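You operate a simulated robot arm through the tools that you are given. There is no shell and no other tool. Be economical: measure what you need, move in short steps, check, and stop when the job is done.

You are at the controls of a simulated two-armed robot. One attempt, no reset.

TASK
Pick up the black bottle with one hand, pass it to the other hand and put it in the inside of the suction box. Take the lot tile from the top of the filling bench and leave it on top of the short roll there. Any order will do. Set down upright: black bottle.
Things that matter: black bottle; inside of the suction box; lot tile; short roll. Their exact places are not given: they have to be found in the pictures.

It is judged by the outcome, as a careful person would: the job done as asked, and still so three seconds after it is handed in. It fails if anything else is knocked over, pushed out of place, dropped, spilled or broken.

THE ROBOT
Two 7-joint arms with fingered hands on one trunk, on a base that drives. Base frame: it is fixed to the floor where the robot stands at the start and does not move with it; the origin is under the middle of the robot, x ahead of it, y to its left, z up. Lengths are in mm, angles in degrees, forces in N, time in s.
The left shoulder is at the start at [36, 163, 1088], the right one opposite. Places, roughly: inside of the suction box (26x21 cm) [-1840, 140, 600]; lot tile [-5750, 5250, 750]; short roll [-5250, 5250, 750]. Payload 4 kg a hand.
Tool frame (each hand has its own): the origin (TCP) lies between the finger pads and is the grasp point; the fingertips stand 36 mm ahead of it; z points along the fingers, y is the line along which they close. Largest opening 124 mm; the body of the gripper starts 42 mm behind the TCP. The gripper is a hand of 4 fingers: y runs from the thumb to the fingers, the wrist lies at [-15, -99, -189] in the tool frame, and closing takes about 1.5 s.
Orientation is that of the tool frame in the base frame, as [roll, pitch, yaw] about the fixed x, y, z axes, in that order (R = Rz(yaw) Ry(pitch) Rx(roll)). With the fingers straight down and the wrist toward the robot, the tool's x, y and z point along [0, 1, 0], [1, 0, 0] and [0, 0, -1] of the base frame.

THE INTERFACE
- The arms move only by the tool drive_tool. It takes "left_targets", "right_targets" or both (then of equal length, played together; a hand with none holds still); each is a list of rows, each an object of numbers (a shift or turn left out is 0, a gripper value left out holds the last): "rx", "ry", "rz": the turn, a rotation vector about the tool's x, y, z in units of 5 degrees (1.0 is 5 degrees); "tx", "ty", "tz": the shift along the tool's x, y, z in units of 25 mm (1.0 is 25 mm); "gripper": the closure, from 0 (fully open) to 1 (shut). In form: [{"rx": .., "ry": .., "rz": .., "tx": .., "ty": .., "tz": .., "gripper": ..}, ...]. A call has 1 to 20 rows; each row shifts and turns the commanded pose from where the row before left it, along the tool's axes as they then stand. A call with a number of a shift or a turn outside -1 to 1 is refused whole. A row lasts 0.2 s, in which the tool goes at most 50 mm and 8.6 degrees; a call with a longer step from one row to the next is refused whole, and so is a gripper value outside its range. Where a pose cannot be reached the arm comes as near as it can. A force on the tool above 40 N (or 10 N above the force at the start of the call, whichever is more), or a blocked arm, ends the call early, and 0.2 s more pass. The fingers move at their own pace (about 45 mm/s each) and stop on an object; they squeeze with about 26 N. The grip force told is the motor's: it shows also when the fingers shut on nothing. Time passes only in rows, and 0.2 s behind the last, so rows that do not move let the fingers close. The reply holds the time, the measured pose of the TCP, the force on the tool along the base axes, the opening and the grip force, in the units named above and with some noise, with the torque about the TCP (base axes, N m) and any sound that the robot's microphone picked up, and new pictures: "show" is both (left out), scene, wrist or none (wrist: the cameras of the hands that moved).
- Cameras (640 x 400 px; columns grow to the right, rows downward): "scene" is now at [127.7, 36.6, 1386.9]; the picture's right is [0.45, -0.89, -0.06], its down [0.12, 0.12, -0.99] and it looks along [0.89, 0.44, 0.16] (base axes); focal length 253 px, centre (320, 200). "left" rides on the left gripper at [-75, -86, -123] in its tool frame; the picture's right is [-0.70, -0.34, 0.63], its down [0.64, -0.68, 0.35] and it looks along [0.32, 0.65, 0.69] (tool axes); focal length 275 px, centre (320, 200). "right" rides on the right gripper at [75, -86, -123] in its tool frame; the picture's right is [-0.70, 0.34, -0.63], its down [-0.64, -0.68, 0.35] and it looks along [-0.32, 0.65, 0.69] (tool axes); focal length 275 px, centre (320, 200).
- slide_trunk(by): slides the trunk up (or, below 0, down) by that many mm; the arms and the scene camera ride with it, the base frame stays. It gives what a move gives, with no picture.
- drive_base(legs): drives the robot by 1 to 6 legs, each [ahead, left, turn to the left] in mm, mm and degrees, along the robot's own axes; the way and the turn of a leg run together, so that a leg with both is an arc; at most 1500 mm and 180 degrees a leg. The arms and the cameras ride along, it lands a little off, and it stops where it bumps. It gives what a move gives, and a new picture of the scene camera.
- hand_shape(shape, hand): the hand has 4 fingers and takes this shape, open, in about a second: jaw (thumb against the fingers, like two jaws); tri (thumb and two fingers); tip (a fingertip pinch); poke (one finger out to press); point (the index stretched); flat (the hand flat); cup (the hand cupped); fist (a fist). The gripper value then closes the fingers along that shape, each until it touches; the sizes above hold for jaw. It gives what a move gives, with no picture.
- pan_tilt(pan, tilt): turns the head with the scene camera to pan (to the left, within 86 degrees either way) and tilt (down, from -29 to 69), counted from straight ahead of the robot. It gives what a move gives, and a new picture of the scene camera.
- locate(camera, pixels): there is no depth. For up to 12 entries [column, row, z] of the newest picture of that camera ("zoom" is the newest enlarged one), the place [x, y] in the base frame at which the ray of that pixel passes the height z, good to about 3 mm. It takes no simulated time.
- zoom(camera, box): a new picture of the part [left, top, right, bottom] of that camera's present view, enlarged. It takes no simulated time.
- sign_off(): hands the job in; it is judged then, once.

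Go step by step. Measure first, check grasps and placings, and put right what went wrong. The budget is 110 turns and 260 pictures, counting those below and the enlarged ones. Unless the task says otherwise, let go and move clear before handing in, and close with one line.

The tools are called after "Request:" as name(argument=value, ...) on one line, values as JSON. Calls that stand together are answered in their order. drive_tool: Moves the arms, as the interface text tells. Its arguments: {"type":"object","properties":{"left_targets":{"type":"array","items":{"type":"object","properties":{"rx":{"type":"number"},"ry":{"type":"number"},"rz":{"type":"number"},"tx":{"type":"number"},"ty":{"type":"number"},"tz":{"type":"number"},"gripper":{"type":"number"}}}},"right_targets":{"type":"array","items":{"type":"object","properties":{"rx":{"type":"number"},"ry":{"type":"number"},"rz":{"type":"number"},"tx":{"type":"number"},"ty":{"type":"number"},"tz":{"type":"number"},"gripper":{"type":"number"}}}},"show":{"type":"string","enum":["both","scene","wrist","none"]}},"required":[]} The other tools are called the same way: slide_trunk (by) slides the trunk up or down; hand_shape (shape, hand) gives the hand a shape; drive_base (legs) drives the base; pan_tilt (pan, tilt) turns the head that bears the scene camera; locate (camera, pixels) gives the place at which the rays of pixels pass given heights; zoom (camera, box) takes an enlarged picture of a part of a camera's view; sign_off () hands the job in.

At the start:

```text
time_s: 0.0
left_ee_pos: [420.6, 472.0, 1589.2]
left_orientation: [-180.0, -0.1, 89.9]
left_ft_force: [-0.3, -0.5, -0.2]
left_wrist_torque: [-0.01, 0.01, 0.01]
left_opening: 123.6
left_grip_force: 0.1
left_shape: jaw
right_ee_pos: [625.5, -79.7, 1479.8]
right_orientation: [-180.0, 0.0, 90.1]
right_ft_force: [0.2, -0.1, -0.5]
right_wrist_torque: [-0.03, -0.03, -0.01]
right_opening: 123.3
right_grip_force: 0.2
right_shape: jaw
trunk travel left (down, up): [-250.0, 228.0]
robot x, y, heading: [-1.0, 1.4, -0.2]
head pan, tilt: [26.9, -15.6]
```

scene: 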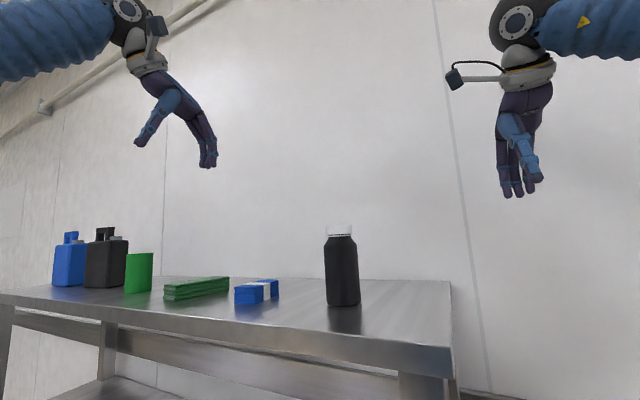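
right: 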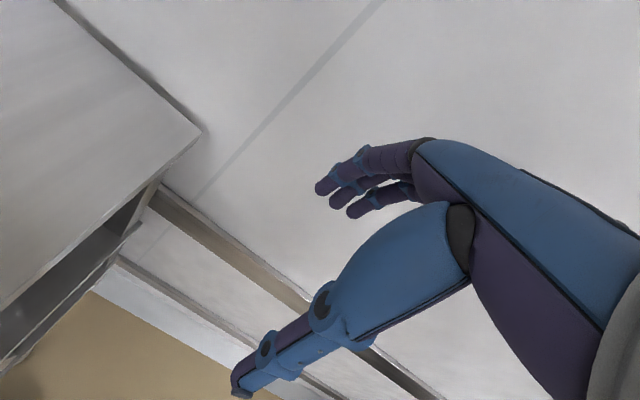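
left: 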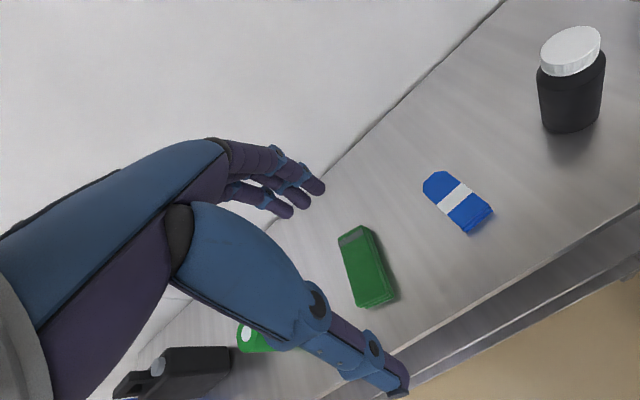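

The black bottle with the white cap stands on the bench (scene pixel ~342,304; left camera ~572,130). I'll intersect the rays from both cameras to find its place and the bench height.

Request:
locate(camera="scene", pixels=[[342, 304, 850], [342, 304, 900], [342, 304, 950], [342, 304, 1000], [256, 300, 900], [256, 300, 950], [450, 345, 900], [450, 345, 950]])

Request:
locate(camera="left", pixels=[[570, 130, 850], [570, 130, 900], [570, 130, 950], [570, 130, 1000], [468, 230, 900], [468, 230, 950]])

Request:
pan_tilt(pan=20, tilt=20)

```text
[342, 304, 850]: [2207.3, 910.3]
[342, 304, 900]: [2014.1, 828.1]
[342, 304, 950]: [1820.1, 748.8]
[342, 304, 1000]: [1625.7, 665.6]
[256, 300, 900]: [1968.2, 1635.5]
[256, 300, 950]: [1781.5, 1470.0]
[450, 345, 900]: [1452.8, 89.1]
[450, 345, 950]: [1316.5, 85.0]
```

```text
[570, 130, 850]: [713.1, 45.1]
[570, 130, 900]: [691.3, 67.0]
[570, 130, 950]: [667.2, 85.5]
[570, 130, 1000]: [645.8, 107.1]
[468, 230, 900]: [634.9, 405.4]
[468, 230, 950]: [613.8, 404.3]
```

```text
time_s: 1.0
left_ee_pos: [420.6, 472.5, 1588.3]
left_orientation: [179.9, 0.0, 89.9]
left_ft_force: [0.2, -1.6, 0.0]
left_wrist_torque: [0.02, -0.02, 0.01]
left_opening: 123.9
left_grip_force: 0.0
left_shape: jaw
right_ee_pos: [627.5, -78.3, 1479.4]
right_orientation: [180.0, 0.0, 90.0]
right_ft_force: [0.0, -0.4, 1.4]
right_wrist_torque: [0.03, 0.0, 0.0]
right_opening: 123.5
right_grip_force: 0.0
right_shape: jaw
trunk travel left (down, up): [-250.0, 228.0]
robot x, y, heading: [-0.2, 2.1, 0.1]
head pan, tilt: [20.0, 20.0]
```

scene: 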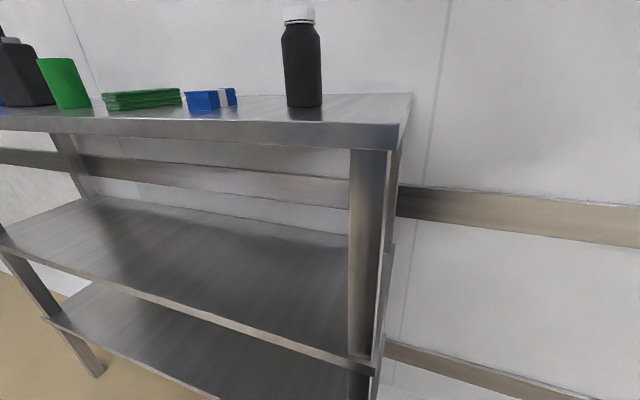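

The rays meet only near z ≈ 1280, so this is a high rack. I'll refine with the new scene view (bottle base ~305,106).

Request:
locate(camera="scene", pixels=[[304, 106, 1260], [304, 106, 1280], [304, 106, 1300], [300, 8, 1400], [300, 8, 1450], [300, 8, 1480], [396, 125, 1280], [396, 125, 1260], [413, 94, 1280], [413, 94, 1260], [84, 120, 1280], [1, 118, 1280]])

Request:
locate(camera="left", pixels=[[572, 132, 1220], [572, 132, 1240], [572, 132, 1260], [572, 132, 1280], [572, 132, 1300], [570, 38, 1400], [570, 38, 1420], [570, 38, 1440], [570, 38, 1460], [639, 205, 1260], [639, 205, 1280], [510, 2, 1280]])

Request:
zoom(camera="left", box=[420, 0, 640, 250])

```text
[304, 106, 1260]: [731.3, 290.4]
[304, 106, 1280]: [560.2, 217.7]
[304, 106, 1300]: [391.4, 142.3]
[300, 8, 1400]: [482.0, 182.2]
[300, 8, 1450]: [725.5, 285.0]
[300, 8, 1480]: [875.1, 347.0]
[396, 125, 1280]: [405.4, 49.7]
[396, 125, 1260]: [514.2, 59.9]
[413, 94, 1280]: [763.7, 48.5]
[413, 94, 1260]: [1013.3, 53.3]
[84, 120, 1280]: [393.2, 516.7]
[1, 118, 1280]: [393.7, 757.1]
```

```text
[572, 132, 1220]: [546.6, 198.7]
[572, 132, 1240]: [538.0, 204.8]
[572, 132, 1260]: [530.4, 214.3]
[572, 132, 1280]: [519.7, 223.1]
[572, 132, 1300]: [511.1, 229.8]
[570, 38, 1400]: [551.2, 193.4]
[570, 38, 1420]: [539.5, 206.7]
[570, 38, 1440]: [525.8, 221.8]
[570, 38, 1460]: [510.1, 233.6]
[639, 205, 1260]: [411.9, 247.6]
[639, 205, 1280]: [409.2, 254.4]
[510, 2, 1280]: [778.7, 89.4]
```

```text
1.60 times, centred on (530, 125) of left
```

zoom: 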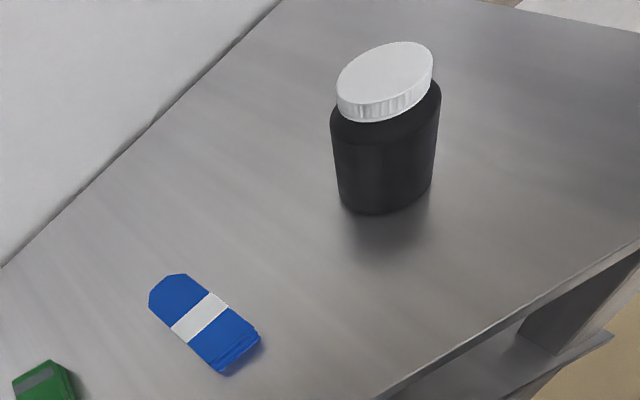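

The bench top is at z≈1281 with its front edge at x≈405. The bottle is near (545, 205), its top at about 1412. Before choosing a grasp I want to see the suction box, so I'll look to both sides first.

Request:
pan_tilt(pan=86, tilt=25)

Request:
pan_tilt(pan=-86, tilt=25)

```text
time_s: 2.4
left_ee_pos: [419.2, 471.6, 1588.2]
left_orientation: [-180.0, 0.0, 90.0]
left_ft_force: [-0.4, -0.4, 0.5]
left_wrist_torque: [0.01, -0.01, -0.04]
left_opening: 123.5
left_grip_force: 0.0
left_shape: jaw
right_ee_pos: [627.8, -77.7, 1479.6]
right_orientation: [-180.0, 0.0, 90.0]
right_ft_force: [-0.6, 0.1, 0.1]
right_wrist_torque: [-0.03, 0.01, 0.0]
right_opening: 123.5
right_grip_force: 0.1
right_shape: jaw
trunk travel left (down, up): [-250.0, 228.0]
robot x, y, heading: [1.2, -0.8, 0.1]
head pan, tilt: [85.9, 25.0]
```

scene: 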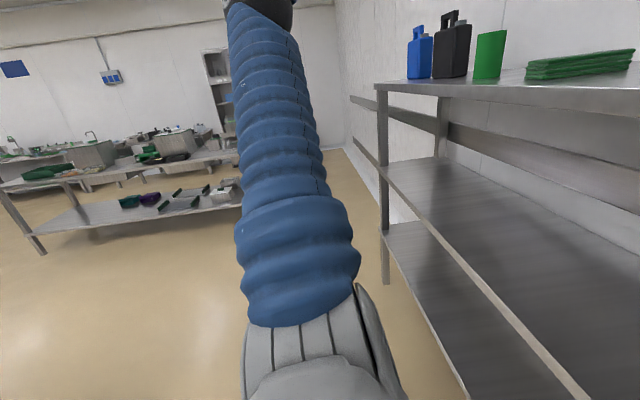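

```text
time_s: 5.0
left_ee_pos: [420.7, 472.5, 1587.4]
left_orientation: [180.0, 0.0, 90.1]
left_ft_force: [-0.3, 0.0, -0.1]
left_wrist_torque: [-0.02, 0.02, -0.04]
left_opening: 123.9
left_grip_force: 0.0
left_shape: jaw
right_ee_pos: [628.4, -79.6, 1480.2]
right_orientation: [179.9, 0.0, 90.0]
right_ft_force: [0.0, -0.3, -0.7]
right_wrist_torque: [0.0, 0.03, 0.01]
right_opening: 123.5
right_grip_force: 0.1
right_shape: jaw
trunk travel left (down, up): [-250.0, 228.0]
robot x, y, heading: [-1.1, -1.7, -0.1]
head pan, tilt: [-85.9, 25.0]
```

scene: 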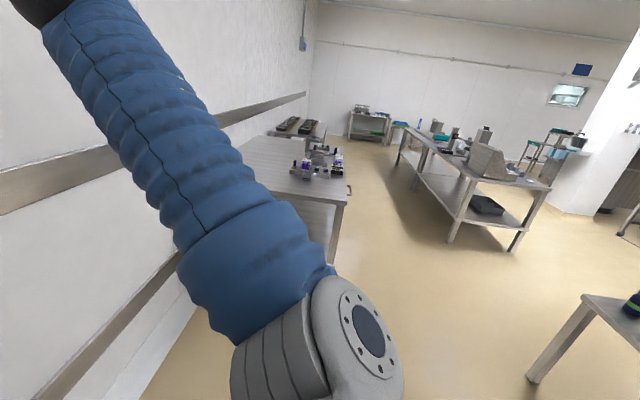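

The room is open near me. I'll back off, turn right and look at the box behind.

Request:
drive_base(legs=[[-400, 0, 0], [0, 0, -110]])

Request:
pan_tilt(pan=-65, tilt=25)

```text
time_s: 12.1
left_ee_pos: [-108.1, -563.2, 1589.7]
left_orientation: [-180.0, 0.0, -20.9]
left_ft_force: [-0.6, -0.4, -0.3]
left_wrist_torque: [0.02, -0.02, 0.0]
left_opening: 123.6
left_grip_force: 0.1
left_shape: jaw
right_ee_pos: [-698.4, -557.1, 1480.2]
right_orientation: [-180.0, 0.1, -21.0]
right_ft_force: [0.4, 0.3, 0.0]
right_wrist_torque: [0.0, 0.02, -0.03]
right_opening: 123.6
right_grip_force: 0.0
right_shape: jaw
trunk travel left (down, up): [-250.0, 228.0]
robot x, y, heading: [-398.2, 0.2, -110.7]
head pan, tilt: [-85.9, 25.0]
```

scene: 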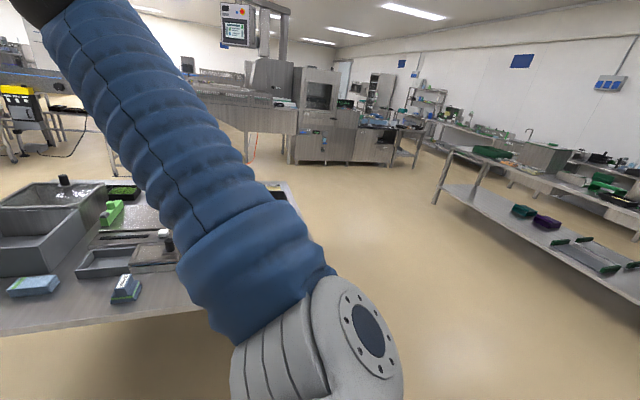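

```text
time_s: 13.0
left_ee_pos: [-108.7, -562.1, 1589.3]
left_orientation: [-180.0, 0.1, -21.0]
left_ft_force: [0.1, 0.0, -0.7]
left_wrist_torque: [-0.02, -0.03, 0.0]
left_opening: 123.8
left_grip_force: 0.0
left_shape: jaw
right_ee_pos: [-697.3, -556.7, 1479.4]
right_orientation: [179.9, 0.0, -20.8]
right_ft_force: [0.0, 0.5, 0.2]
right_wrist_torque: [0.03, -0.02, 0.01]
right_opening: 123.8
right_grip_force: 0.1
right_shape: jaw
trunk travel left (down, up): [-250.0, 228.0]
robot x, y, heading: [-396.1, 1.6, -110.9]
head pan, tilt: [-65.0, 25.0]
```

scene: 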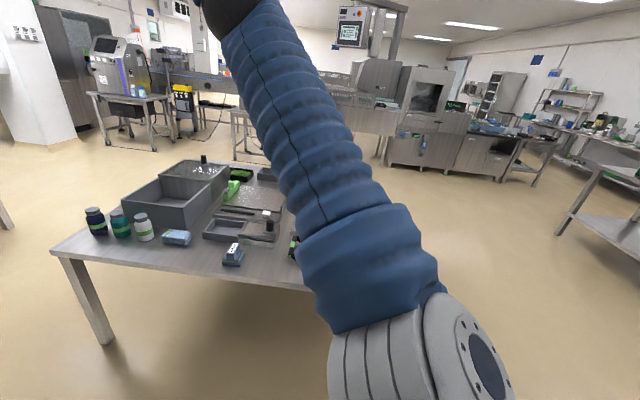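

A table with open trays and a grey open box (pixel ~165,200) is behind. I'll turn to face it and see it clearly.

Request:
drive_base(legs=[[0, 0, -69]])

Request:
pan_tilt(pan=0, tilt=30)

```text
time_s: 16.4
left_ee_pos: [-823.4, -468.4, 1588.4]
left_orientation: [-180.0, 0.1, -90.3]
left_ft_force: [0.9, -0.1, -0.4]
left_wrist_torque: [-0.01, 0.01, -0.02]
left_opening: 123.7
left_grip_force: 0.0
left_shape: jaw
right_ee_pos: [-1025.3, 84.8, 1478.9]
right_orientation: [-180.0, 0.0, -90.4]
right_ft_force: [-0.6, -0.8, -0.5]
right_wrist_torque: [0.0, -0.01, 0.0]
right_opening: 123.7
right_grip_force: 0.1
right_shape: jaw
trunk travel left (down, up): [-250.0, 228.0]
robot x, y, heading: [-397.2, 0.7, 179.3]
head pan, tilt: [-65.0, 25.0]
```

scene: 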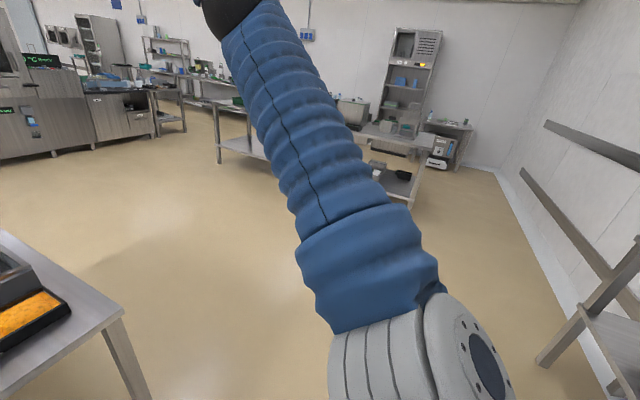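

```text
time_s: 17.7
left_ee_pos: [-822.2, -468.5, 1589.1]
left_orientation: [-180.0, -0.1, -90.4]
left_ft_force: [-0.3, 0.1, -0.4]
left_wrist_torque: [0.0, -0.02, -0.01]
left_opening: 123.6
left_grip_force: 0.0
left_shape: jaw
right_ee_pos: [-1025.6, 84.4, 1479.3]
right_orientation: [180.0, 0.1, -90.4]
right_ft_force: [-0.7, -1.0, 0.6]
right_wrist_torque: [-0.02, -0.01, -0.01]
right_opening: 123.5
right_grip_force: 0.0
right_shape: jaw
trunk travel left (down, up): [-250.0, 228.0]
robot x, y, heading: [-399.7, -0.2, 179.7]
head pan, tilt: [0.0, 30.0]
```

scene: 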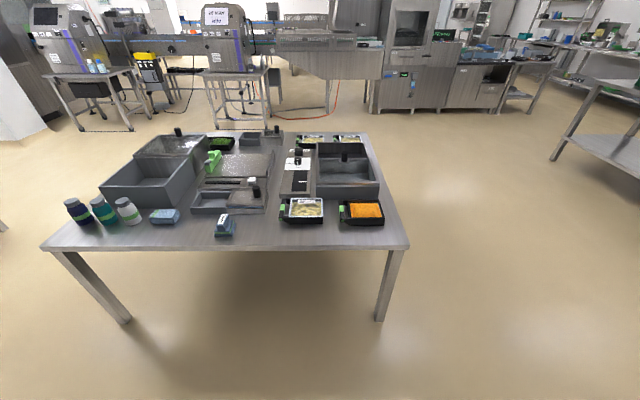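

Two grey open boxes: (155,180) and (346,165). I'll see which fits [-1840, 140] and zoom on it.

Request:
locate(camera="scene", pixels=[[345, 172, 600], [155, 182, 600], [380, 192, 600], [318, 196, 600], [370, 145, 600], [318, 143, 600], [408, 246, 600], [42, 248, 600], [370, 132, 600], [345, 188, 600]])

Request:
zoom(camera="scene", box=[270, 120, 420, 230])

Request:
zoom(camera="scene", box=[90, 110, 280, 250])

```text
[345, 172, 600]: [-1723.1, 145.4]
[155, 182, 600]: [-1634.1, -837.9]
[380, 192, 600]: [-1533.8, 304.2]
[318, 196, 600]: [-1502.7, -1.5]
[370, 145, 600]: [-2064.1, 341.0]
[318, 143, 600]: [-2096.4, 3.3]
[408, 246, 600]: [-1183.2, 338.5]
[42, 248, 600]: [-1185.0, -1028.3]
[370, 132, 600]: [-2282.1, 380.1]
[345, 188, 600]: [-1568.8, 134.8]
```

```text
3.64 times, centred on (345, 175) of scene
```

zoom: 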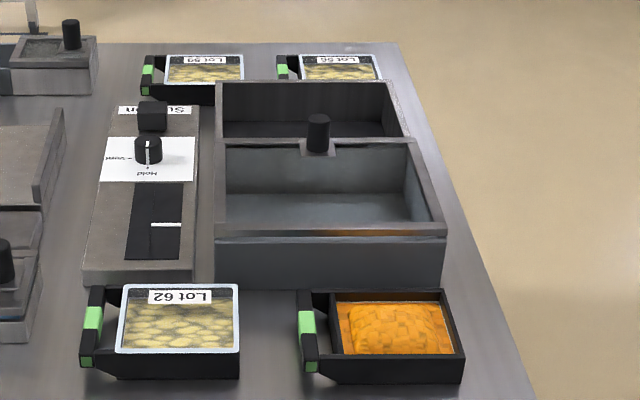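

```text
2.86 times, centred on (185, 180) of scene
```

zoom: 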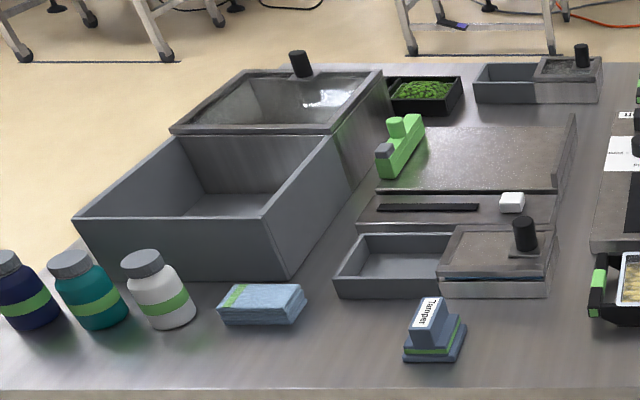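

The right-hand box (346,165) with the "Suction" panel matches [-1840,140]; it seems to have a glazed lid over part of it. I'll drive closer for a steep look.

Request:
drive_base(legs=[[370, -140, 0]])

Request:
pan_tilt(pan=0, tilt=38)

Request:
zoom(camera="scene", box=[220, 110, 420, 260])

```text
time_s: 20.2
left_ee_pos: [-1190.0, -328.8, 1589.3]
left_orientation: [-180.0, 0.0, -90.3]
left_ft_force: [-0.3, 0.6, -0.2]
left_wrist_torque: [0.03, -0.01, -0.02]
left_opening: 123.7
left_grip_force: 0.0
left_shape: jaw
right_ee_pos: [-1394.6, 222.5, 1479.0]
right_orientation: [180.0, 0.0, -90.3]
right_ft_force: [-0.4, 0.4, 0.2]
right_wrist_torque: [0.01, -0.01, 0.01]
right_opening: 123.4
right_grip_force: 0.0
right_shape: jaw
trunk travel left (down, up): [-250.0, 228.0]
robot x, y, heading: [-767.5, 142.0, 179.9]
head pan, tilt: [0.0, 30.0]
```

scene: 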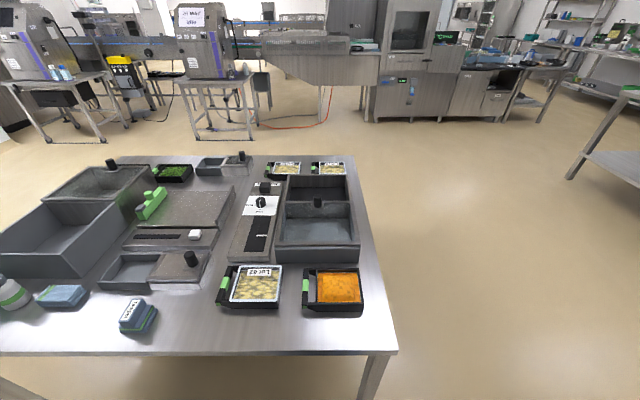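

```text
time_s: 20.9
left_ee_pos: [-1190.2, -329.1, 1587.9]
left_orientation: [-179.9, -0.1, -90.3]
left_ft_force: [-1.0, -0.2, 0.0]
left_wrist_torque: [0.02, 0.0, -0.02]
left_opening: 123.8
left_grip_force: 0.1
left_shape: jaw
right_ee_pos: [-1393.6, 221.6, 1478.9]
right_orientation: [180.0, 0.0, -90.3]
right_ft_force: [0.1, 1.0, 0.6]
right_wrist_torque: [0.01, 0.02, -0.03]
right_opening: 123.9
right_grip_force: 0.1
right_shape: jaw
trunk travel left (down, up): [-250.0, 228.0]
robot x, y, heading: [-765.4, 142.3, 179.6]
head pan, tilt: [0.0, 38.0]
```

scene: 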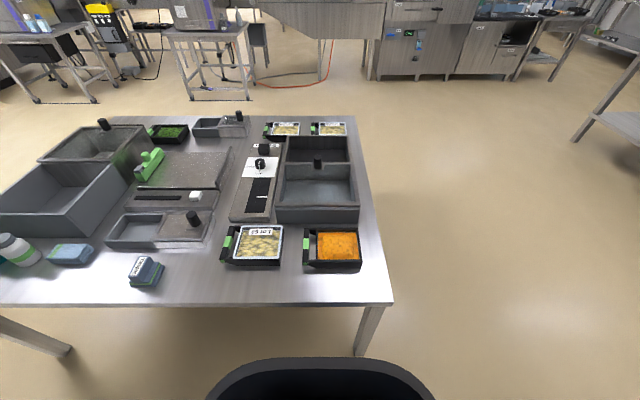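

```text
2.67 times, centred on (320, 185) of scene
```

zoom: 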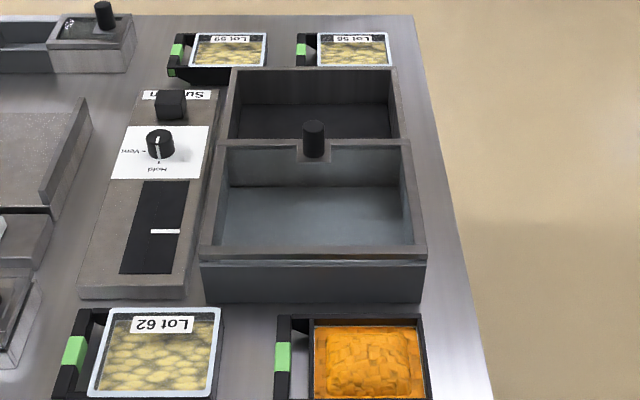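

The suction box's near part is covered by a lid with a knob; the far part is open. I'll look with the right wrist camera for a second view of its dimensions.

Request:
zoom(camera="right", box=[0, 0, 640, 400])

Request:
locate(camera="scene", pixels=[[392, 303, 600], [392, 303, 650], [392, 303, 700], [355, 117, 600], [355, 117, 650], [355, 117, 700]])

```text
1.00 times, centred on (320, 200) of right (not enlarged: the box is as wide or as high as the picture)
```

zoom: 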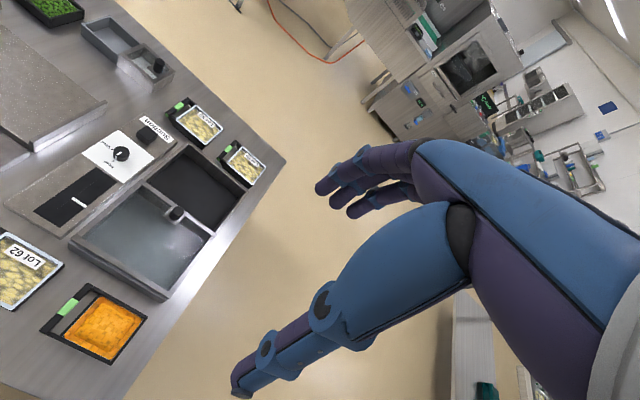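

```text
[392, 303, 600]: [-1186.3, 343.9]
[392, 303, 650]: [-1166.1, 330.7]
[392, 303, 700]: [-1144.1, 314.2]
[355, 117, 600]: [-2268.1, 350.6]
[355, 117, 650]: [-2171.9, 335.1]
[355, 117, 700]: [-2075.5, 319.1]
```

Request:
locate(camera="right", pixels=[[284, 160, 550], [284, 160, 600], [284, 160, 650], [186, 146, 600], [186, 146, 650], [186, 146, 700], [252, 190, 650], [252, 190, 700], [165, 300, 650], [165, 300, 700], [70, 240, 650], [70, 240, 700]])

Request:
locate(camera="scene", pixels=[[287, 136.3, 600], [287, 136.3, 650], [287, 136.3, 700], [348, 135.6, 650], [348, 135.6, 700], [276, 208, 650], [276, 208, 700], [359, 208, 650], [359, 208, 700], [283.3, 164.4, 650], [353, 163.3, 650], [317.4, 168, 650]])

```text
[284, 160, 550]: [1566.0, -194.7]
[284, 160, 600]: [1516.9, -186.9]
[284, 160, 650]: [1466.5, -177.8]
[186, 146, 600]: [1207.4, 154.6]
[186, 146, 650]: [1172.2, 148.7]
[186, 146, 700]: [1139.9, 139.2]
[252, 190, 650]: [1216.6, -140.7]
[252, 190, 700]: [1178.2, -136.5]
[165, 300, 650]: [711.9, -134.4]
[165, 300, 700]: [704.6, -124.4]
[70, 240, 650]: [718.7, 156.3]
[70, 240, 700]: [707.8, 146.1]
```

```text
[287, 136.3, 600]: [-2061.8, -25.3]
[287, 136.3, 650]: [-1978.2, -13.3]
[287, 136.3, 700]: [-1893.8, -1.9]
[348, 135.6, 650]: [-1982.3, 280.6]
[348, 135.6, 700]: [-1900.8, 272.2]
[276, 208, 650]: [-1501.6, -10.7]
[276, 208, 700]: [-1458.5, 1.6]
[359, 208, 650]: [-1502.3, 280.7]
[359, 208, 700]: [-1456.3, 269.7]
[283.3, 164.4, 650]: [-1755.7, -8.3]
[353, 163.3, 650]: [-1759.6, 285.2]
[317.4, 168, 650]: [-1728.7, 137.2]
```

The rim is at z≈683, the lid edge at x≈-1727, and the open well runs x≈-1730…-1905, y≈5…272. That is reachable top-down from the table's +y side. Plan: left hand grasps the bottle's lower body from the side, right hand takes it by the top and lowers it in. I'll go back to the rack and turn the left hand to point forward.

Request:
drive_base(legs=[[0, 0, 90], [0, 0, 90], [300, -142, 0]])

Request:
drive_tool(left_targets=[{"rx": -0.99, "ry": -0.99, "rz": -0.99}, {"rx": -0.99, "ry": -0.99, "rz": -0.99}, {"rx": -0.99, "ry": -0.99, "rz": -0.99}, {"rx": -0.99, "ry": -0.99, "rz": -0.99}, {"rx": -0.99, "ry": -0.99, "rz": -0.99}, {"rx": -0.99, "ry": -0.99, "rz": -0.99}, {"rx": -0.99, "ry": -0.99, "rz": -0.99}, {"rx": -0.99, "ry": -0.99, "rz": -0.99}, {"rx": -0.99, "ry": -0.99, "rz": -0.99}, {"rx": -0.99, "ry": -0.99, "rz": -0.99}, {"rx": -0.99, "ry": -0.99, "rz": -0.99}, {"rx": -0.99, "ry": -0.99, "rz": -0.99}, {"rx": -0.99, "ry": -0.99, "rz": -0.99}, {"rx": -0.99, "ry": -0.99, "rz": -0.99}], show="none")

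Request:
pan_tilt(pan=10, tilt=0)

```text
time_s: 30.7
left_ee_pos: [-30.9, 448.0, 1589.1]
left_orientation: [-180.0, 0.0, 88.4]
left_ft_force: [-0.1, -0.3, -0.3]
left_wrist_torque: [0.03, 0.05, 0.03]
left_opening: 123.4
left_grip_force: 0.1
left_shape: jaw
right_ee_pos: [159.4, -109.2, 1479.1]
right_orientation: [-179.9, 0.0, 88.5]
right_ft_force: [-0.1, -0.3, 0.3]
right_wrist_torque: [0.02, 0.01, -0.01]
right_opening: 123.8
right_grip_force: 0.0
right_shape: jaw
trunk travel left (down, up): [-250.0, 228.0]
robot x, y, heading: [-466.7, -12.7, -1.6]
head pan, tilt: [0.0, 38.0]
```

scene: 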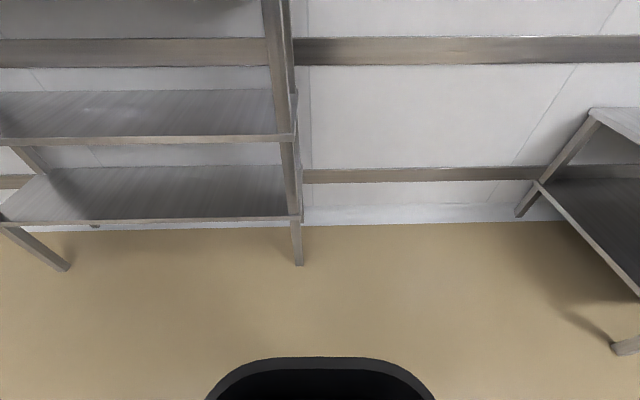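

```text
time_s: 33.7
left_ee_pos: [-32.3, 448.1, 1588.5]
left_orientation: [-40.1, 89.8, -41.6]
left_ft_force: [-0.1, -0.3, -0.8]
left_wrist_torque: [0.01, 0.0, 0.0]
left_opening: 123.8
left_grip_force: 0.0
left_shape: jaw
right_ee_pos: [157.5, -109.6, 1479.7]
right_orientation: [180.0, 0.0, 88.3]
right_ft_force: [-0.3, 0.0, 0.0]
right_wrist_torque: [0.01, 0.0, 0.0]
right_opening: 123.7
right_grip_force: 0.1
right_shape: jaw
trunk travel left (down, up): [-250.0, 228.0]
robot x, y, heading: [-466.4, -10.3, -1.7]
head pan, tilt: [0.0, 38.0]
```

```text
time_s: 34.7
left_ee_pos: [-33.1, 447.5, 1587.2]
left_orientation: [152.5, 89.9, 150.9]
left_ft_force: [-0.3, -0.9, 0.0]
left_wrist_torque: [-0.04, 0.02, 0.01]
left_opening: 123.8
left_grip_force: 0.0
left_shape: jaw
right_ee_pos: [158.4, -108.4, 1479.5]
right_orientation: [180.0, 0.0, 88.3]
right_ft_force: [-1.1, -0.3, 0.0]
right_wrist_torque: [0.01, 0.0, 0.0]
right_opening: 123.6
right_grip_force: 0.1
right_shape: jaw
trunk travel left (down, up): [-250.0, 228.0]
robot x, y, heading: [-468.0, -6.4, -2.0]
head pan, tilt: [10.0, 0.0]
```

scene: 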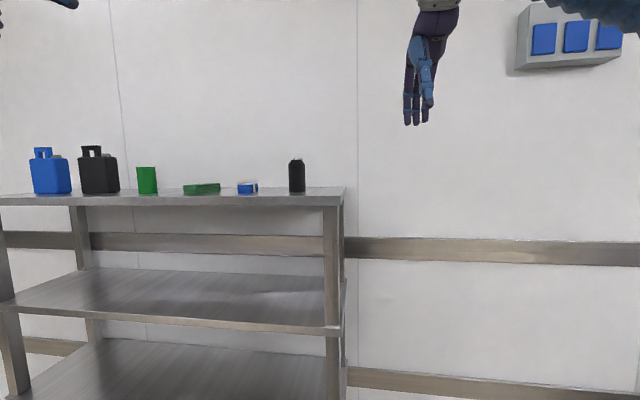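

Left hand now points forward horizontally. I'll lower it to the bottle's height and line it up in free space before driving in.

Request:
drive_tool(left_targets=[{"tx": 0.86, "ty": -0.8, "tz": 0.4}, {"tx": 0.86, "ty": -0.8, "tz": 0.4}, {"tx": 0.86, "ty": -0.8, "tz": 0.4}, {"tx": 0.86, "ty": -0.8, "tz": 0.4}, {"tx": 0.86, "ty": -0.8, "tz": 0.4}, {"tx": 0.86, "ty": -0.8, "tz": 0.4}, {"tx": 0.86, "ty": -0.8, "tz": 0.4}, {"tx": 0.86, "ty": -0.8, "tz": 0.4}, {"tx": 0.86, "ty": -0.8, "tz": 0.4}, {"tx": 0.86, "ty": -0.8, "tz": 0.4}, {"tx": 0.86, "ty": -0.8, "tz": 0.4}, {"tx": 0.86, "ty": -0.8, "tz": 0.4}], show="both")

```text
time_s: 37.3
left_ee_pos: [123.1, 283.1, 1370.5]
left_orientation: [127.4, 89.8, 125.4]
left_ft_force: [0.2, 0.2, -0.6]
left_wrist_torque: [0.0, 0.0, 0.0]
left_opening: 123.8
left_grip_force: 0.0
left_shape: jaw
left hand out of reach, approached as far as the arm can: row 8, 9, 10, 11, 12
right_ee_pos: [159.6, -109.5, 1478.8]
right_orientation: [-179.9, 0.1, 88.4]
right_ft_force: [0.4, 0.2, -0.4]
right_wrist_torque: [0.03, -0.02, 0.01]
right_opening: 123.6
right_grip_force: 0.0
right_shape: jaw
trunk travel left (down, up): [-250.0, 228.0]
robot x, y, heading: [-464.9, -14.1, -1.6]
head pan, tilt: [10.0, 0.0]
```

scene: 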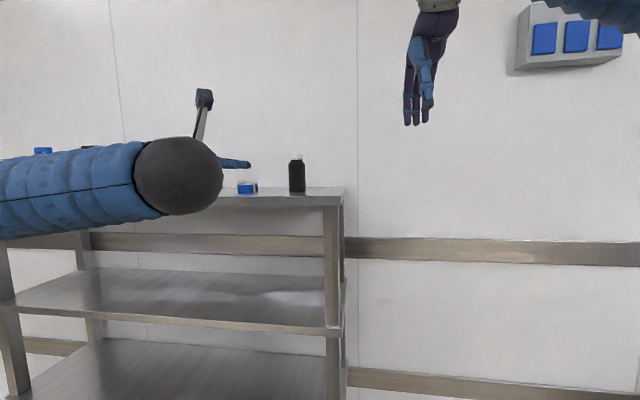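
left: 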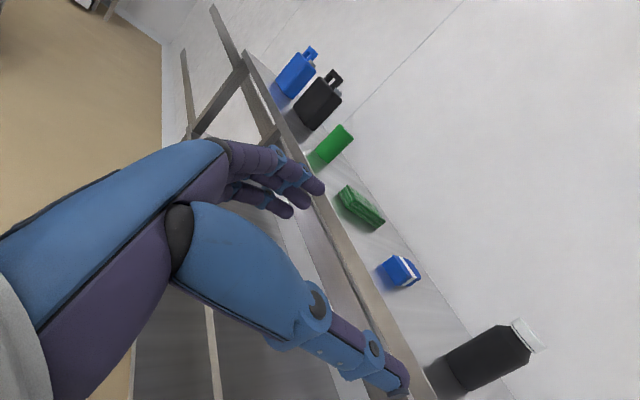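

The pose is too close-in for the arm. I'll extend forward and see whether it settles at the commanded height.

Request:
drive_tool(left_targets=[{"tz": 1}, {"tz": 1}, {"tz": 1}, {"tz": 1}], show="none")

```text
time_s: 38.3
left_ee_pos: [223.7, 281.1, 1370.4]
left_orientation: [-61.6, 89.9, -63.2]
left_ft_force: [-0.6, 0.0, 0.9]
left_wrist_torque: [0.0, -0.04, -0.02]
left_opening: 123.6
left_grip_force: 0.0
left_shape: jaw
right_ee_pos: [158.7, -109.1, 1477.6]
right_orientation: [-179.9, 0.0, 88.4]
right_ft_force: [0.3, 1.0, -0.5]
right_wrist_torque: [0.03, 0.0, -0.01]
right_opening: 123.3
right_grip_force: 0.0
right_shape: jaw
trunk travel left (down, up): [-250.0, 228.0]
robot x, y, heading: [-464.3, -8.3, -1.4]
head pan, tilt: [10.0, 0.0]
```

Request:
drive_tool(left_targets=[{"tx": 0.95}, {"tx": 0.95}, {"tx": 0.0}], show="none")

Request:
pan_tilt(pan=28, tilt=10)

```text
time_s: 39.1
left_ee_pos: [224.0, 280.1, 1323.1]
left_orientation: [-2.5, 89.8, -4.1]
left_ft_force: [0.1, 0.0, 0.4]
left_wrist_torque: [0.0, -0.02, 0.0]
left_opening: 124.2
left_grip_force: 0.1
left_shape: jaw
right_ee_pos: [157.5, -109.4, 1479.3]
right_orientation: [180.0, 0.1, 88.4]
right_ft_force: [-1.1, 0.3, 0.3]
right_wrist_torque: [0.01, 0.01, -0.02]
right_opening: 123.9
right_grip_force: 0.0
right_shape: jaw
trunk travel left (down, up): [-250.0, 228.0]
robot x, y, heading: [-466.0, -11.2, -1.5]
head pan, tilt: [10.0, 0.0]
```

```text
time_s: 39.9
left_ee_pos: [223.3, 279.9, 1321.3]
left_orientation: [-99.9, 90.0, -101.6]
left_ft_force: [-0.2, -0.4, 0.1]
left_wrist_torque: [0.01, 0.01, -0.01]
left_opening: 123.7
left_grip_force: 0.1
left_shape: jaw
right_ee_pos: [158.2, -109.5, 1479.6]
right_orientation: [180.0, 0.0, 88.4]
right_ft_force: [0.2, 0.2, 0.2]
right_wrist_torque: [-0.01, -0.01, 0.0]
right_opening: 123.5
right_grip_force: 0.2
right_shape: jaw
trunk travel left (down, up): [-250.0, 228.0]
robot x, y, heading: [-466.4, -11.2, -1.6]
head pan, tilt: [28.0, 10.0]
```

scene: 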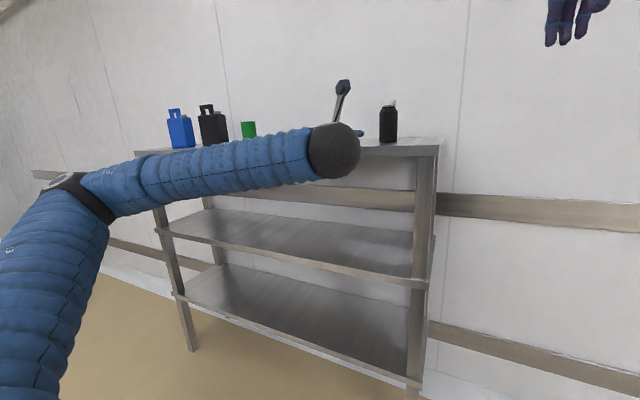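

The hand holds z≈1322 at 690 mm ahead. I'll tilt it 10° down so the wrist clears the bench edge, then drive in with the hand ~110 mm short of the bottle.

Request:
drive_tool(left_targets=[{"tx": -0.16}, {"ry": 1}, {"ry": 1}, {"tx": 0}], show="none")

Request:
drive_base(legs=[[217, -88, 1.6]])

Request:
zoom(camera="left", box=[0, 0, 640, 400])

```text
time_s: 40.9
left_ee_pos: [222.9, 281.8, 1325.4]
left_orientation: [-179.6, 80.1, 178.8]
left_ft_force: [0.2, 0.7, -0.4]
left_wrist_torque: [0.0, -0.01, -0.01]
left_opening: 123.9
left_grip_force: 0.1
left_shape: jaw
right_ee_pos: [158.8, -108.2, 1478.8]
right_orientation: [-180.0, 0.0, 88.4]
right_ft_force: [0.6, -1.0, -0.1]
right_wrist_torque: [0.0, -0.04, -0.01]
right_opening: 123.8
right_grip_force: 0.0
right_shape: jaw
trunk travel left (down, up): [-250.0, 228.0]
robot x, y, heading: [-465.1, -14.2, -1.8]
head pan, tilt: [28.0, 10.0]
```

```text
time_s: 42.7
left_ee_pos: [429.7, 207.4, 1326.2]
left_orientation: [-179.7, 80.0, -179.7]
left_ft_force: [-0.1, 0.8, -0.6]
left_wrist_torque: [0.0, -0.02, 0.0]
left_opening: 123.5
left_grip_force: 0.1
left_shape: jaw
right_ee_pos: [377.4, -183.2, 1478.4]
right_orientation: [-179.9, -0.1, 89.9]
right_ft_force: [1.0, 0.4, 0.2]
right_wrist_torque: [0.01, 0.03, -0.04]
right_opening: 123.5
right_grip_force: 0.2
right_shape: jaw
trunk travel left (down, up): [-250.0, 228.0]
robot x, y, heading: [-252.7, -106.9, 0.1]
head pan, tilt: [28.0, 10.0]
```

scene: 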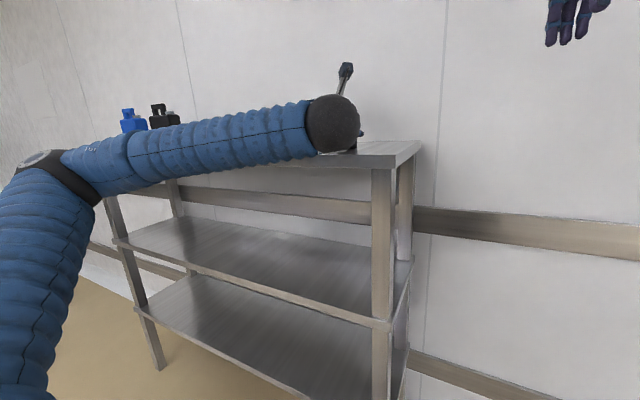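

```text
1.00 times, centred on (320, 200) of left (not enlarged: the box is as wide or as high as the picture)
```

zoom: 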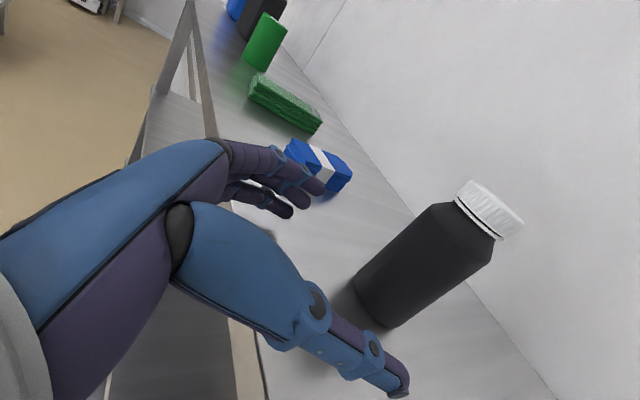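

The bottle stands ahead between thumb (400,380) and fingers (300,190). I'll creep forward 20 mm for a fresh wrist picture and measure the bottle again.

Request:
drive_tool(left_targets=[{"tz": 0.4, "tx": -0.07}, {"tz": 0.4, "tx": -0.07}], show="wrist")

Request:
zoom(camera="left", box=[300, 140, 600, 400])

```text
time_s: 43.3
left_ee_pos: [450.8, 208.4, 1326.3]
left_orientation: [-179.4, 80.0, -179.3]
left_ft_force: [-0.2, 0.2, -0.3]
left_wrist_torque: [0.02, 0.03, 0.01]
left_opening: 123.7
left_grip_force: 0.2
left_shape: jaw
right_ee_pos: [376.8, -183.0, 1478.6]
right_orientation: [-179.9, 0.1, 90.0]
right_ft_force: [-0.3, 0.0, 0.1]
right_wrist_torque: [-0.04, 0.04, -0.04]
right_opening: 123.7
right_grip_force: 0.0
right_shape: jaw
trunk travel left (down, up): [-250.0, 228.0]
robot x, y, heading: [-247.8, -105.5, -0.0]
head pan, tilt: [28.0, 10.0]
```

left: 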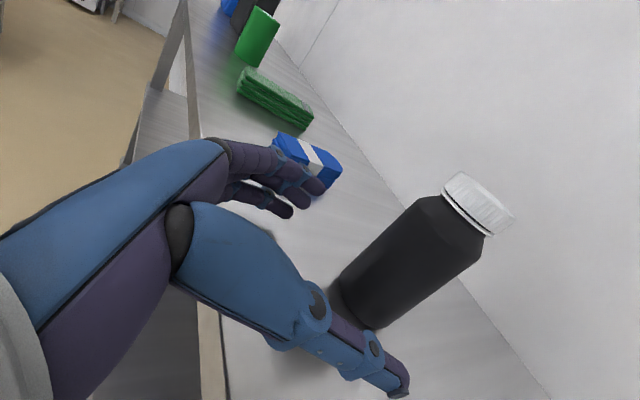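

```text
1.54 times, centred on (450, 270) of left
```

zoom: 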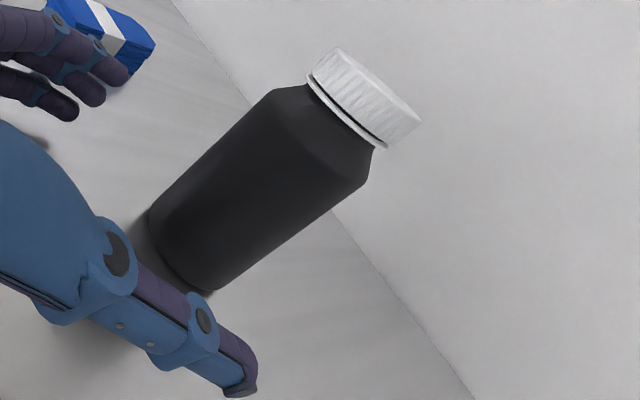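

Request:
locate(camera="left", pixels=[[382, 237.5, 1326], [430.5, 296, 1326], [406, 267, 1326], [366, 300, 1281], [491, 193, 1412], [491, 193, 1405], [491, 193, 1420]])

```text
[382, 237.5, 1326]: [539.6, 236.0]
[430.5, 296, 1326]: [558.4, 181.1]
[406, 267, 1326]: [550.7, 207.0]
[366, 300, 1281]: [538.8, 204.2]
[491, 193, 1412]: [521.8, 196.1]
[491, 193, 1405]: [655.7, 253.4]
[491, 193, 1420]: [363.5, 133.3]
```

The bottle axis is at (549, 208), in line with the hand (y 208). I'll advance ~96 mm level and then close.

Request:
drive_tool(left_targets=[{"tz": 0.48, "tx": -0.084}, {"tz": 0.48, "tx": -0.084}, {"tz": 0.48, "tx": -0.084}, {"tz": 0.48, "tx": -0.084}, {"tz": 0.48, "tx": -0.084}, {"tz": 0.48, "tx": -0.084}, {"tz": 0.48, "tx": -0.084}, {"tz": 0.48, "tx": -0.084}], show="wrist")

```text
time_s: 45.1
left_ee_pos: [546.2, 207.8, 1325.3]
left_orientation: [-179.6, 80.0, -179.7]
left_ft_force: [-0.1, 0.3, -0.4]
left_wrist_torque: [0.03, -0.02, 0.0]
left_opening: 123.8
left_grip_force: 0.1
left_shape: jaw
right_ee_pos: [377.0, -183.4, 1480.5]
right_orientation: [-179.8, -0.1, 90.0]
right_ft_force: [-0.5, 0.6, 0.7]
right_wrist_torque: [0.0, 0.0, 0.01]
right_opening: 123.8
right_grip_force: 0.1
right_shape: jaw
trunk travel left (down, up): [-250.0, 228.0]
robot x, y, heading: [-251.4, -104.6, -0.3]
head pan, tilt: [28.0, 10.0]
```

left: 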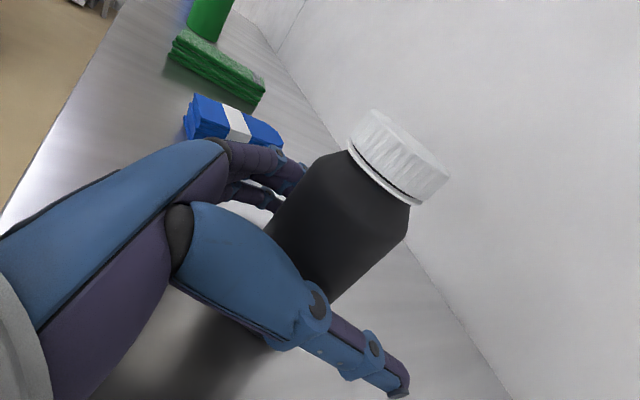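

The bottle now sits between thumb and fingers with no contact force. Closing the hand.

Request:
drive_tool(left_targets=[{"gripper": 1}, {"gripper": 1}, {"gripper": 1}, {"gripper": 1}, {"gripper": 1}, {"gripper": 1}, {"gripper": 1}, {"gripper": 1}, {"gripper": 1}, {"gripper": 1}], show="wrist")

```text
time_s: 47.3
left_ee_pos: [546.3, 208.1, 1326.8]
left_orientation: [-179.3, 80.1, -179.2]
left_ft_force: [1.2, -1.0, 1.3]
left_wrist_torque: [0.06, 0.01, 0.01]
left_opening: 57.7
left_grip_force: 25.9
left_shape: jaw
right_ee_pos: [375.8, -183.9, 1480.7]
right_orientation: [-180.0, 0.0, 90.0]
right_ft_force: [-0.2, -0.2, 0.7]
right_wrist_torque: [0.01, -0.02, 0.05]
right_opening: 123.7
right_grip_force: 0.1
right_shape: jaw
trunk travel left (down, up): [-250.0, 228.0]
robot x, y, heading: [-250.7, -104.2, -0.3]
head pan, tilt: [28.0, 10.0]
```

left: 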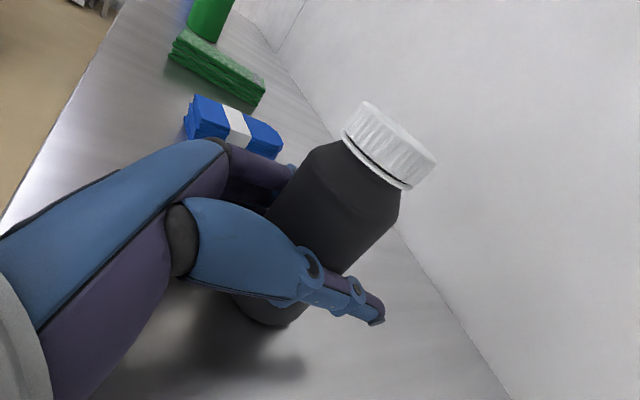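

Firm grip at 57.7 mm. Lifting 75 mm and checking.

Request:
drive_tool(left_targets=[{"tx": -0.49, "tz": -0.087}, {"tx": -0.49, "tz": -0.087}, {"tx": -0.49, "tz": -0.087}, {"tx": -0.49, "tz": -0.087}, {"tx": -0.49, "tz": -0.087}, {"tx": -0.49, "tz": -0.087}], show="wrist")

```text
time_s: 48.7
left_ee_pos: [544.8, 206.8, 1401.3]
left_orientation: [-179.8, 80.0, -179.8]
left_ft_force: [-0.7, 0.9, -1.0]
left_wrist_torque: [-0.03, -0.01, -0.01]
left_opening: 57.6
left_grip_force: 26.1
left_shape: jaw
right_ee_pos: [375.5, -185.1, 1480.3]
right_orientation: [180.0, 0.0, 90.1]
right_ft_force: [-0.3, -0.7, -0.5]
right_wrist_torque: [-0.01, 0.03, 0.01]
right_opening: 123.8
right_grip_force: 0.1
right_shape: jaw
trunk travel left (down, up): [-250.0, 228.0]
robot x, y, heading: [-252.0, -104.2, -0.1]
head pan, tilt: [28.0, 10.0]
```

left: 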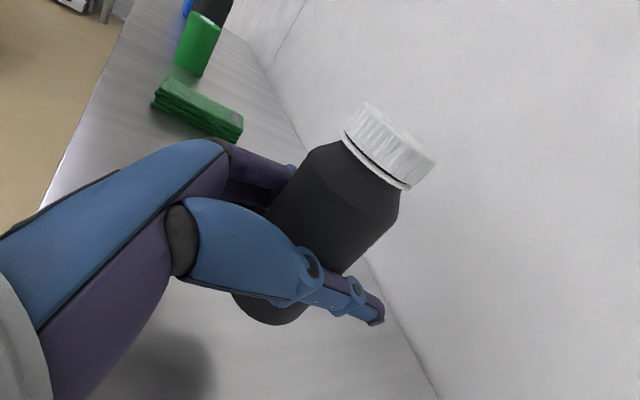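

The bottle is lifted. I'll back away from the bench and, in free space, bring the bottle inward while turning the hand 40° to the right for the handover.

Request:
drive_base(legs=[[-450, 0, 0]])

Request:
drive_tool(left_targets=[{"rx": 0.985, "rz": 0.174}, {"rx": 0.985, "rz": 0.174}, {"rx": 0.985, "rz": 0.174}, {"rx": 0.985, "rz": 0.174}, {"rx": 0.985, "rz": 0.174}, {"rx": 0.985, "rz": 0.174}, {"rx": 0.985, "rz": 0.174}, {"rx": 0.985, "rz": 0.174}], show="none")

Request:
pan_tilt(pan=15, tilt=5)

```text
time_s: 51.4
left_ee_pos: [101.0, 210.2, 1401.4]
left_orientation: [-179.4, 80.0, -179.3]
left_ft_force: [-0.3, -0.4, -2.1]
left_wrist_torque: [-0.05, -0.02, -0.01]
left_opening: 57.7
left_grip_force: 25.6
left_shape: jaw
right_ee_pos: [-66.8, -180.5, 1481.0]
right_orientation: [180.0, 0.0, 90.2]
right_ft_force: [0.5, 0.9, -0.1]
right_wrist_torque: [-0.04, -0.01, 0.01]
right_opening: 123.6
right_grip_force: 0.0
right_shape: jaw
trunk travel left (down, up): [-250.0, 228.0]
robot x, y, heading: [-693.6, -107.0, 0.4]
head pan, tilt: [28.0, 10.0]
```

scene: 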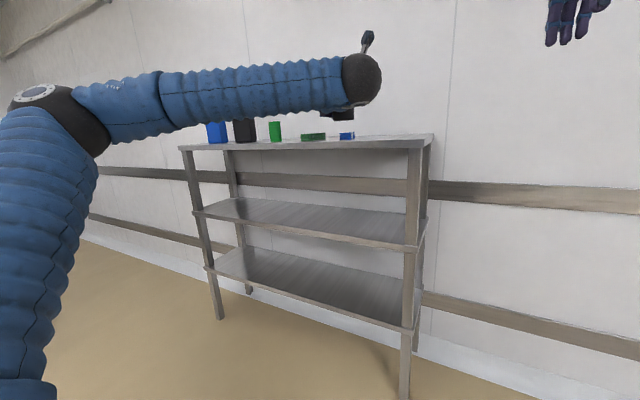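

```text
time_s: 53.2
left_ee_pos: [101.0, 211.6, 1400.6]
left_orientation: [-179.4, 80.1, 140.8]
left_ft_force: [-0.1, 0.8, -0.6]
left_wrist_torque: [-0.05, -0.03, 0.03]
left_opening: 57.6
left_grip_force: 26.1
left_shape: jaw
right_ee_pos: [-66.9, -180.2, 1478.8]
right_orientation: [-180.0, 0.1, 90.2]
right_ft_force: [0.1, 0.2, 1.7]
right_wrist_torque: [0.0, 0.0, -0.01]
right_opening: 123.8
right_grip_force: 0.1
right_shape: jaw
trunk travel left (down, up): [-250.0, 228.0]
robot x, y, heading: [-698.6, -104.9, 0.1]
head pan, tilt: [28.0, 10.0]
```

```text
time_s: 53.9
left_ee_pos: [101.8, 209.1, 1400.8]
left_orientation: [-179.8, 79.9, 140.5]
left_ft_force: [0.0, 0.7, -2.5]
left_wrist_torque: [-0.05, 0.01, -0.04]
left_opening: 57.6
left_grip_force: 26.1
left_shape: jaw
right_ee_pos: [-65.0, -181.2, 1479.5]
right_orientation: [180.0, -0.1, 90.2]
right_ft_force: [-0.4, -0.1, 0.1]
right_wrist_torque: [0.01, -0.02, 0.01]
right_opening: 123.7
right_grip_force: 0.1
right_shape: jaw
trunk travel left (down, up): [-250.0, 228.0]
robot x, y, heading: [-692.8, -104.5, 0.4]
head pan, tilt: [15.0, 5.0]
```

scene: 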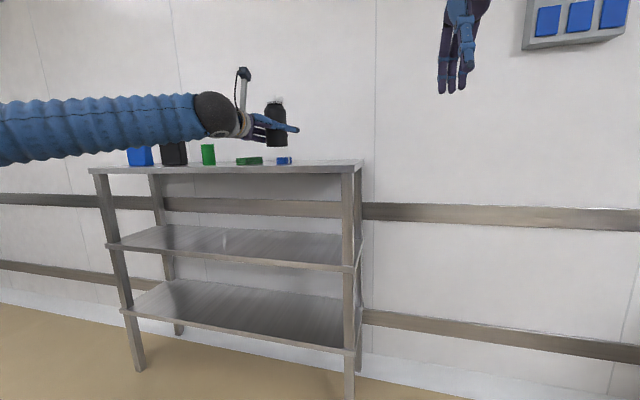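

Request:
drive_tool(left_targets=[{"tx": 0.122, "ty": -0.885, "tz": 0.268}, {"tx": 0.122, "ty": -0.885, "tz": 0.268}, {"tx": 0.122, "ty": -0.885, "tz": 0.268}, {"tx": 0.122, "ty": -0.885, "tz": 0.268}, {"tx": 0.122, "ty": -0.885, "tz": 0.268}, {"tx": 0.122, "ty": -0.885, "tz": 0.268}, {"tx": 0.122, "ty": -0.885, "tz": 0.268}, {"tx": 0.122, "ty": -0.885, "tz": 0.268}, {"tx": 0.122, "ty": -0.885, "tz": 0.268}, {"tx": 0.122, "ty": -0.885, "tz": 0.268}], show="scene")

```text
time_s: 56.1
left_ee_pos: [7.5, 2.8, 1360.5]
left_orientation: [-179.5, 80.0, 140.9]
left_ft_force: [0.0, 0.0, -1.4]
left_wrist_torque: [-0.03, 0.0, 0.01]
left_opening: 57.5
left_grip_force: 25.9
left_shape: jaw
right_ee_pos: [-65.5, -181.6, 1479.1]
right_orientation: [-179.8, 0.0, 90.2]
right_ft_force: [-0.2, 0.1, -0.5]
right_wrist_torque: [-0.02, 0.0, -0.01]
right_opening: 123.8
right_grip_force: 0.0
right_shape: jaw
trunk travel left (down, up): [-250.0, 228.0]
robot x, y, heading: [-695.3, -105.0, 0.2]
head pan, tilt: [15.0, 5.0]
```

scene: 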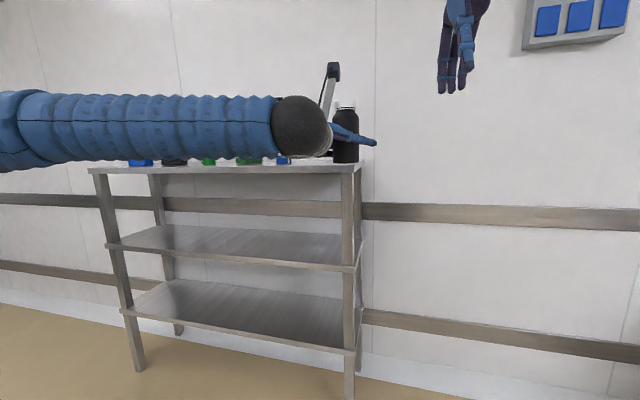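

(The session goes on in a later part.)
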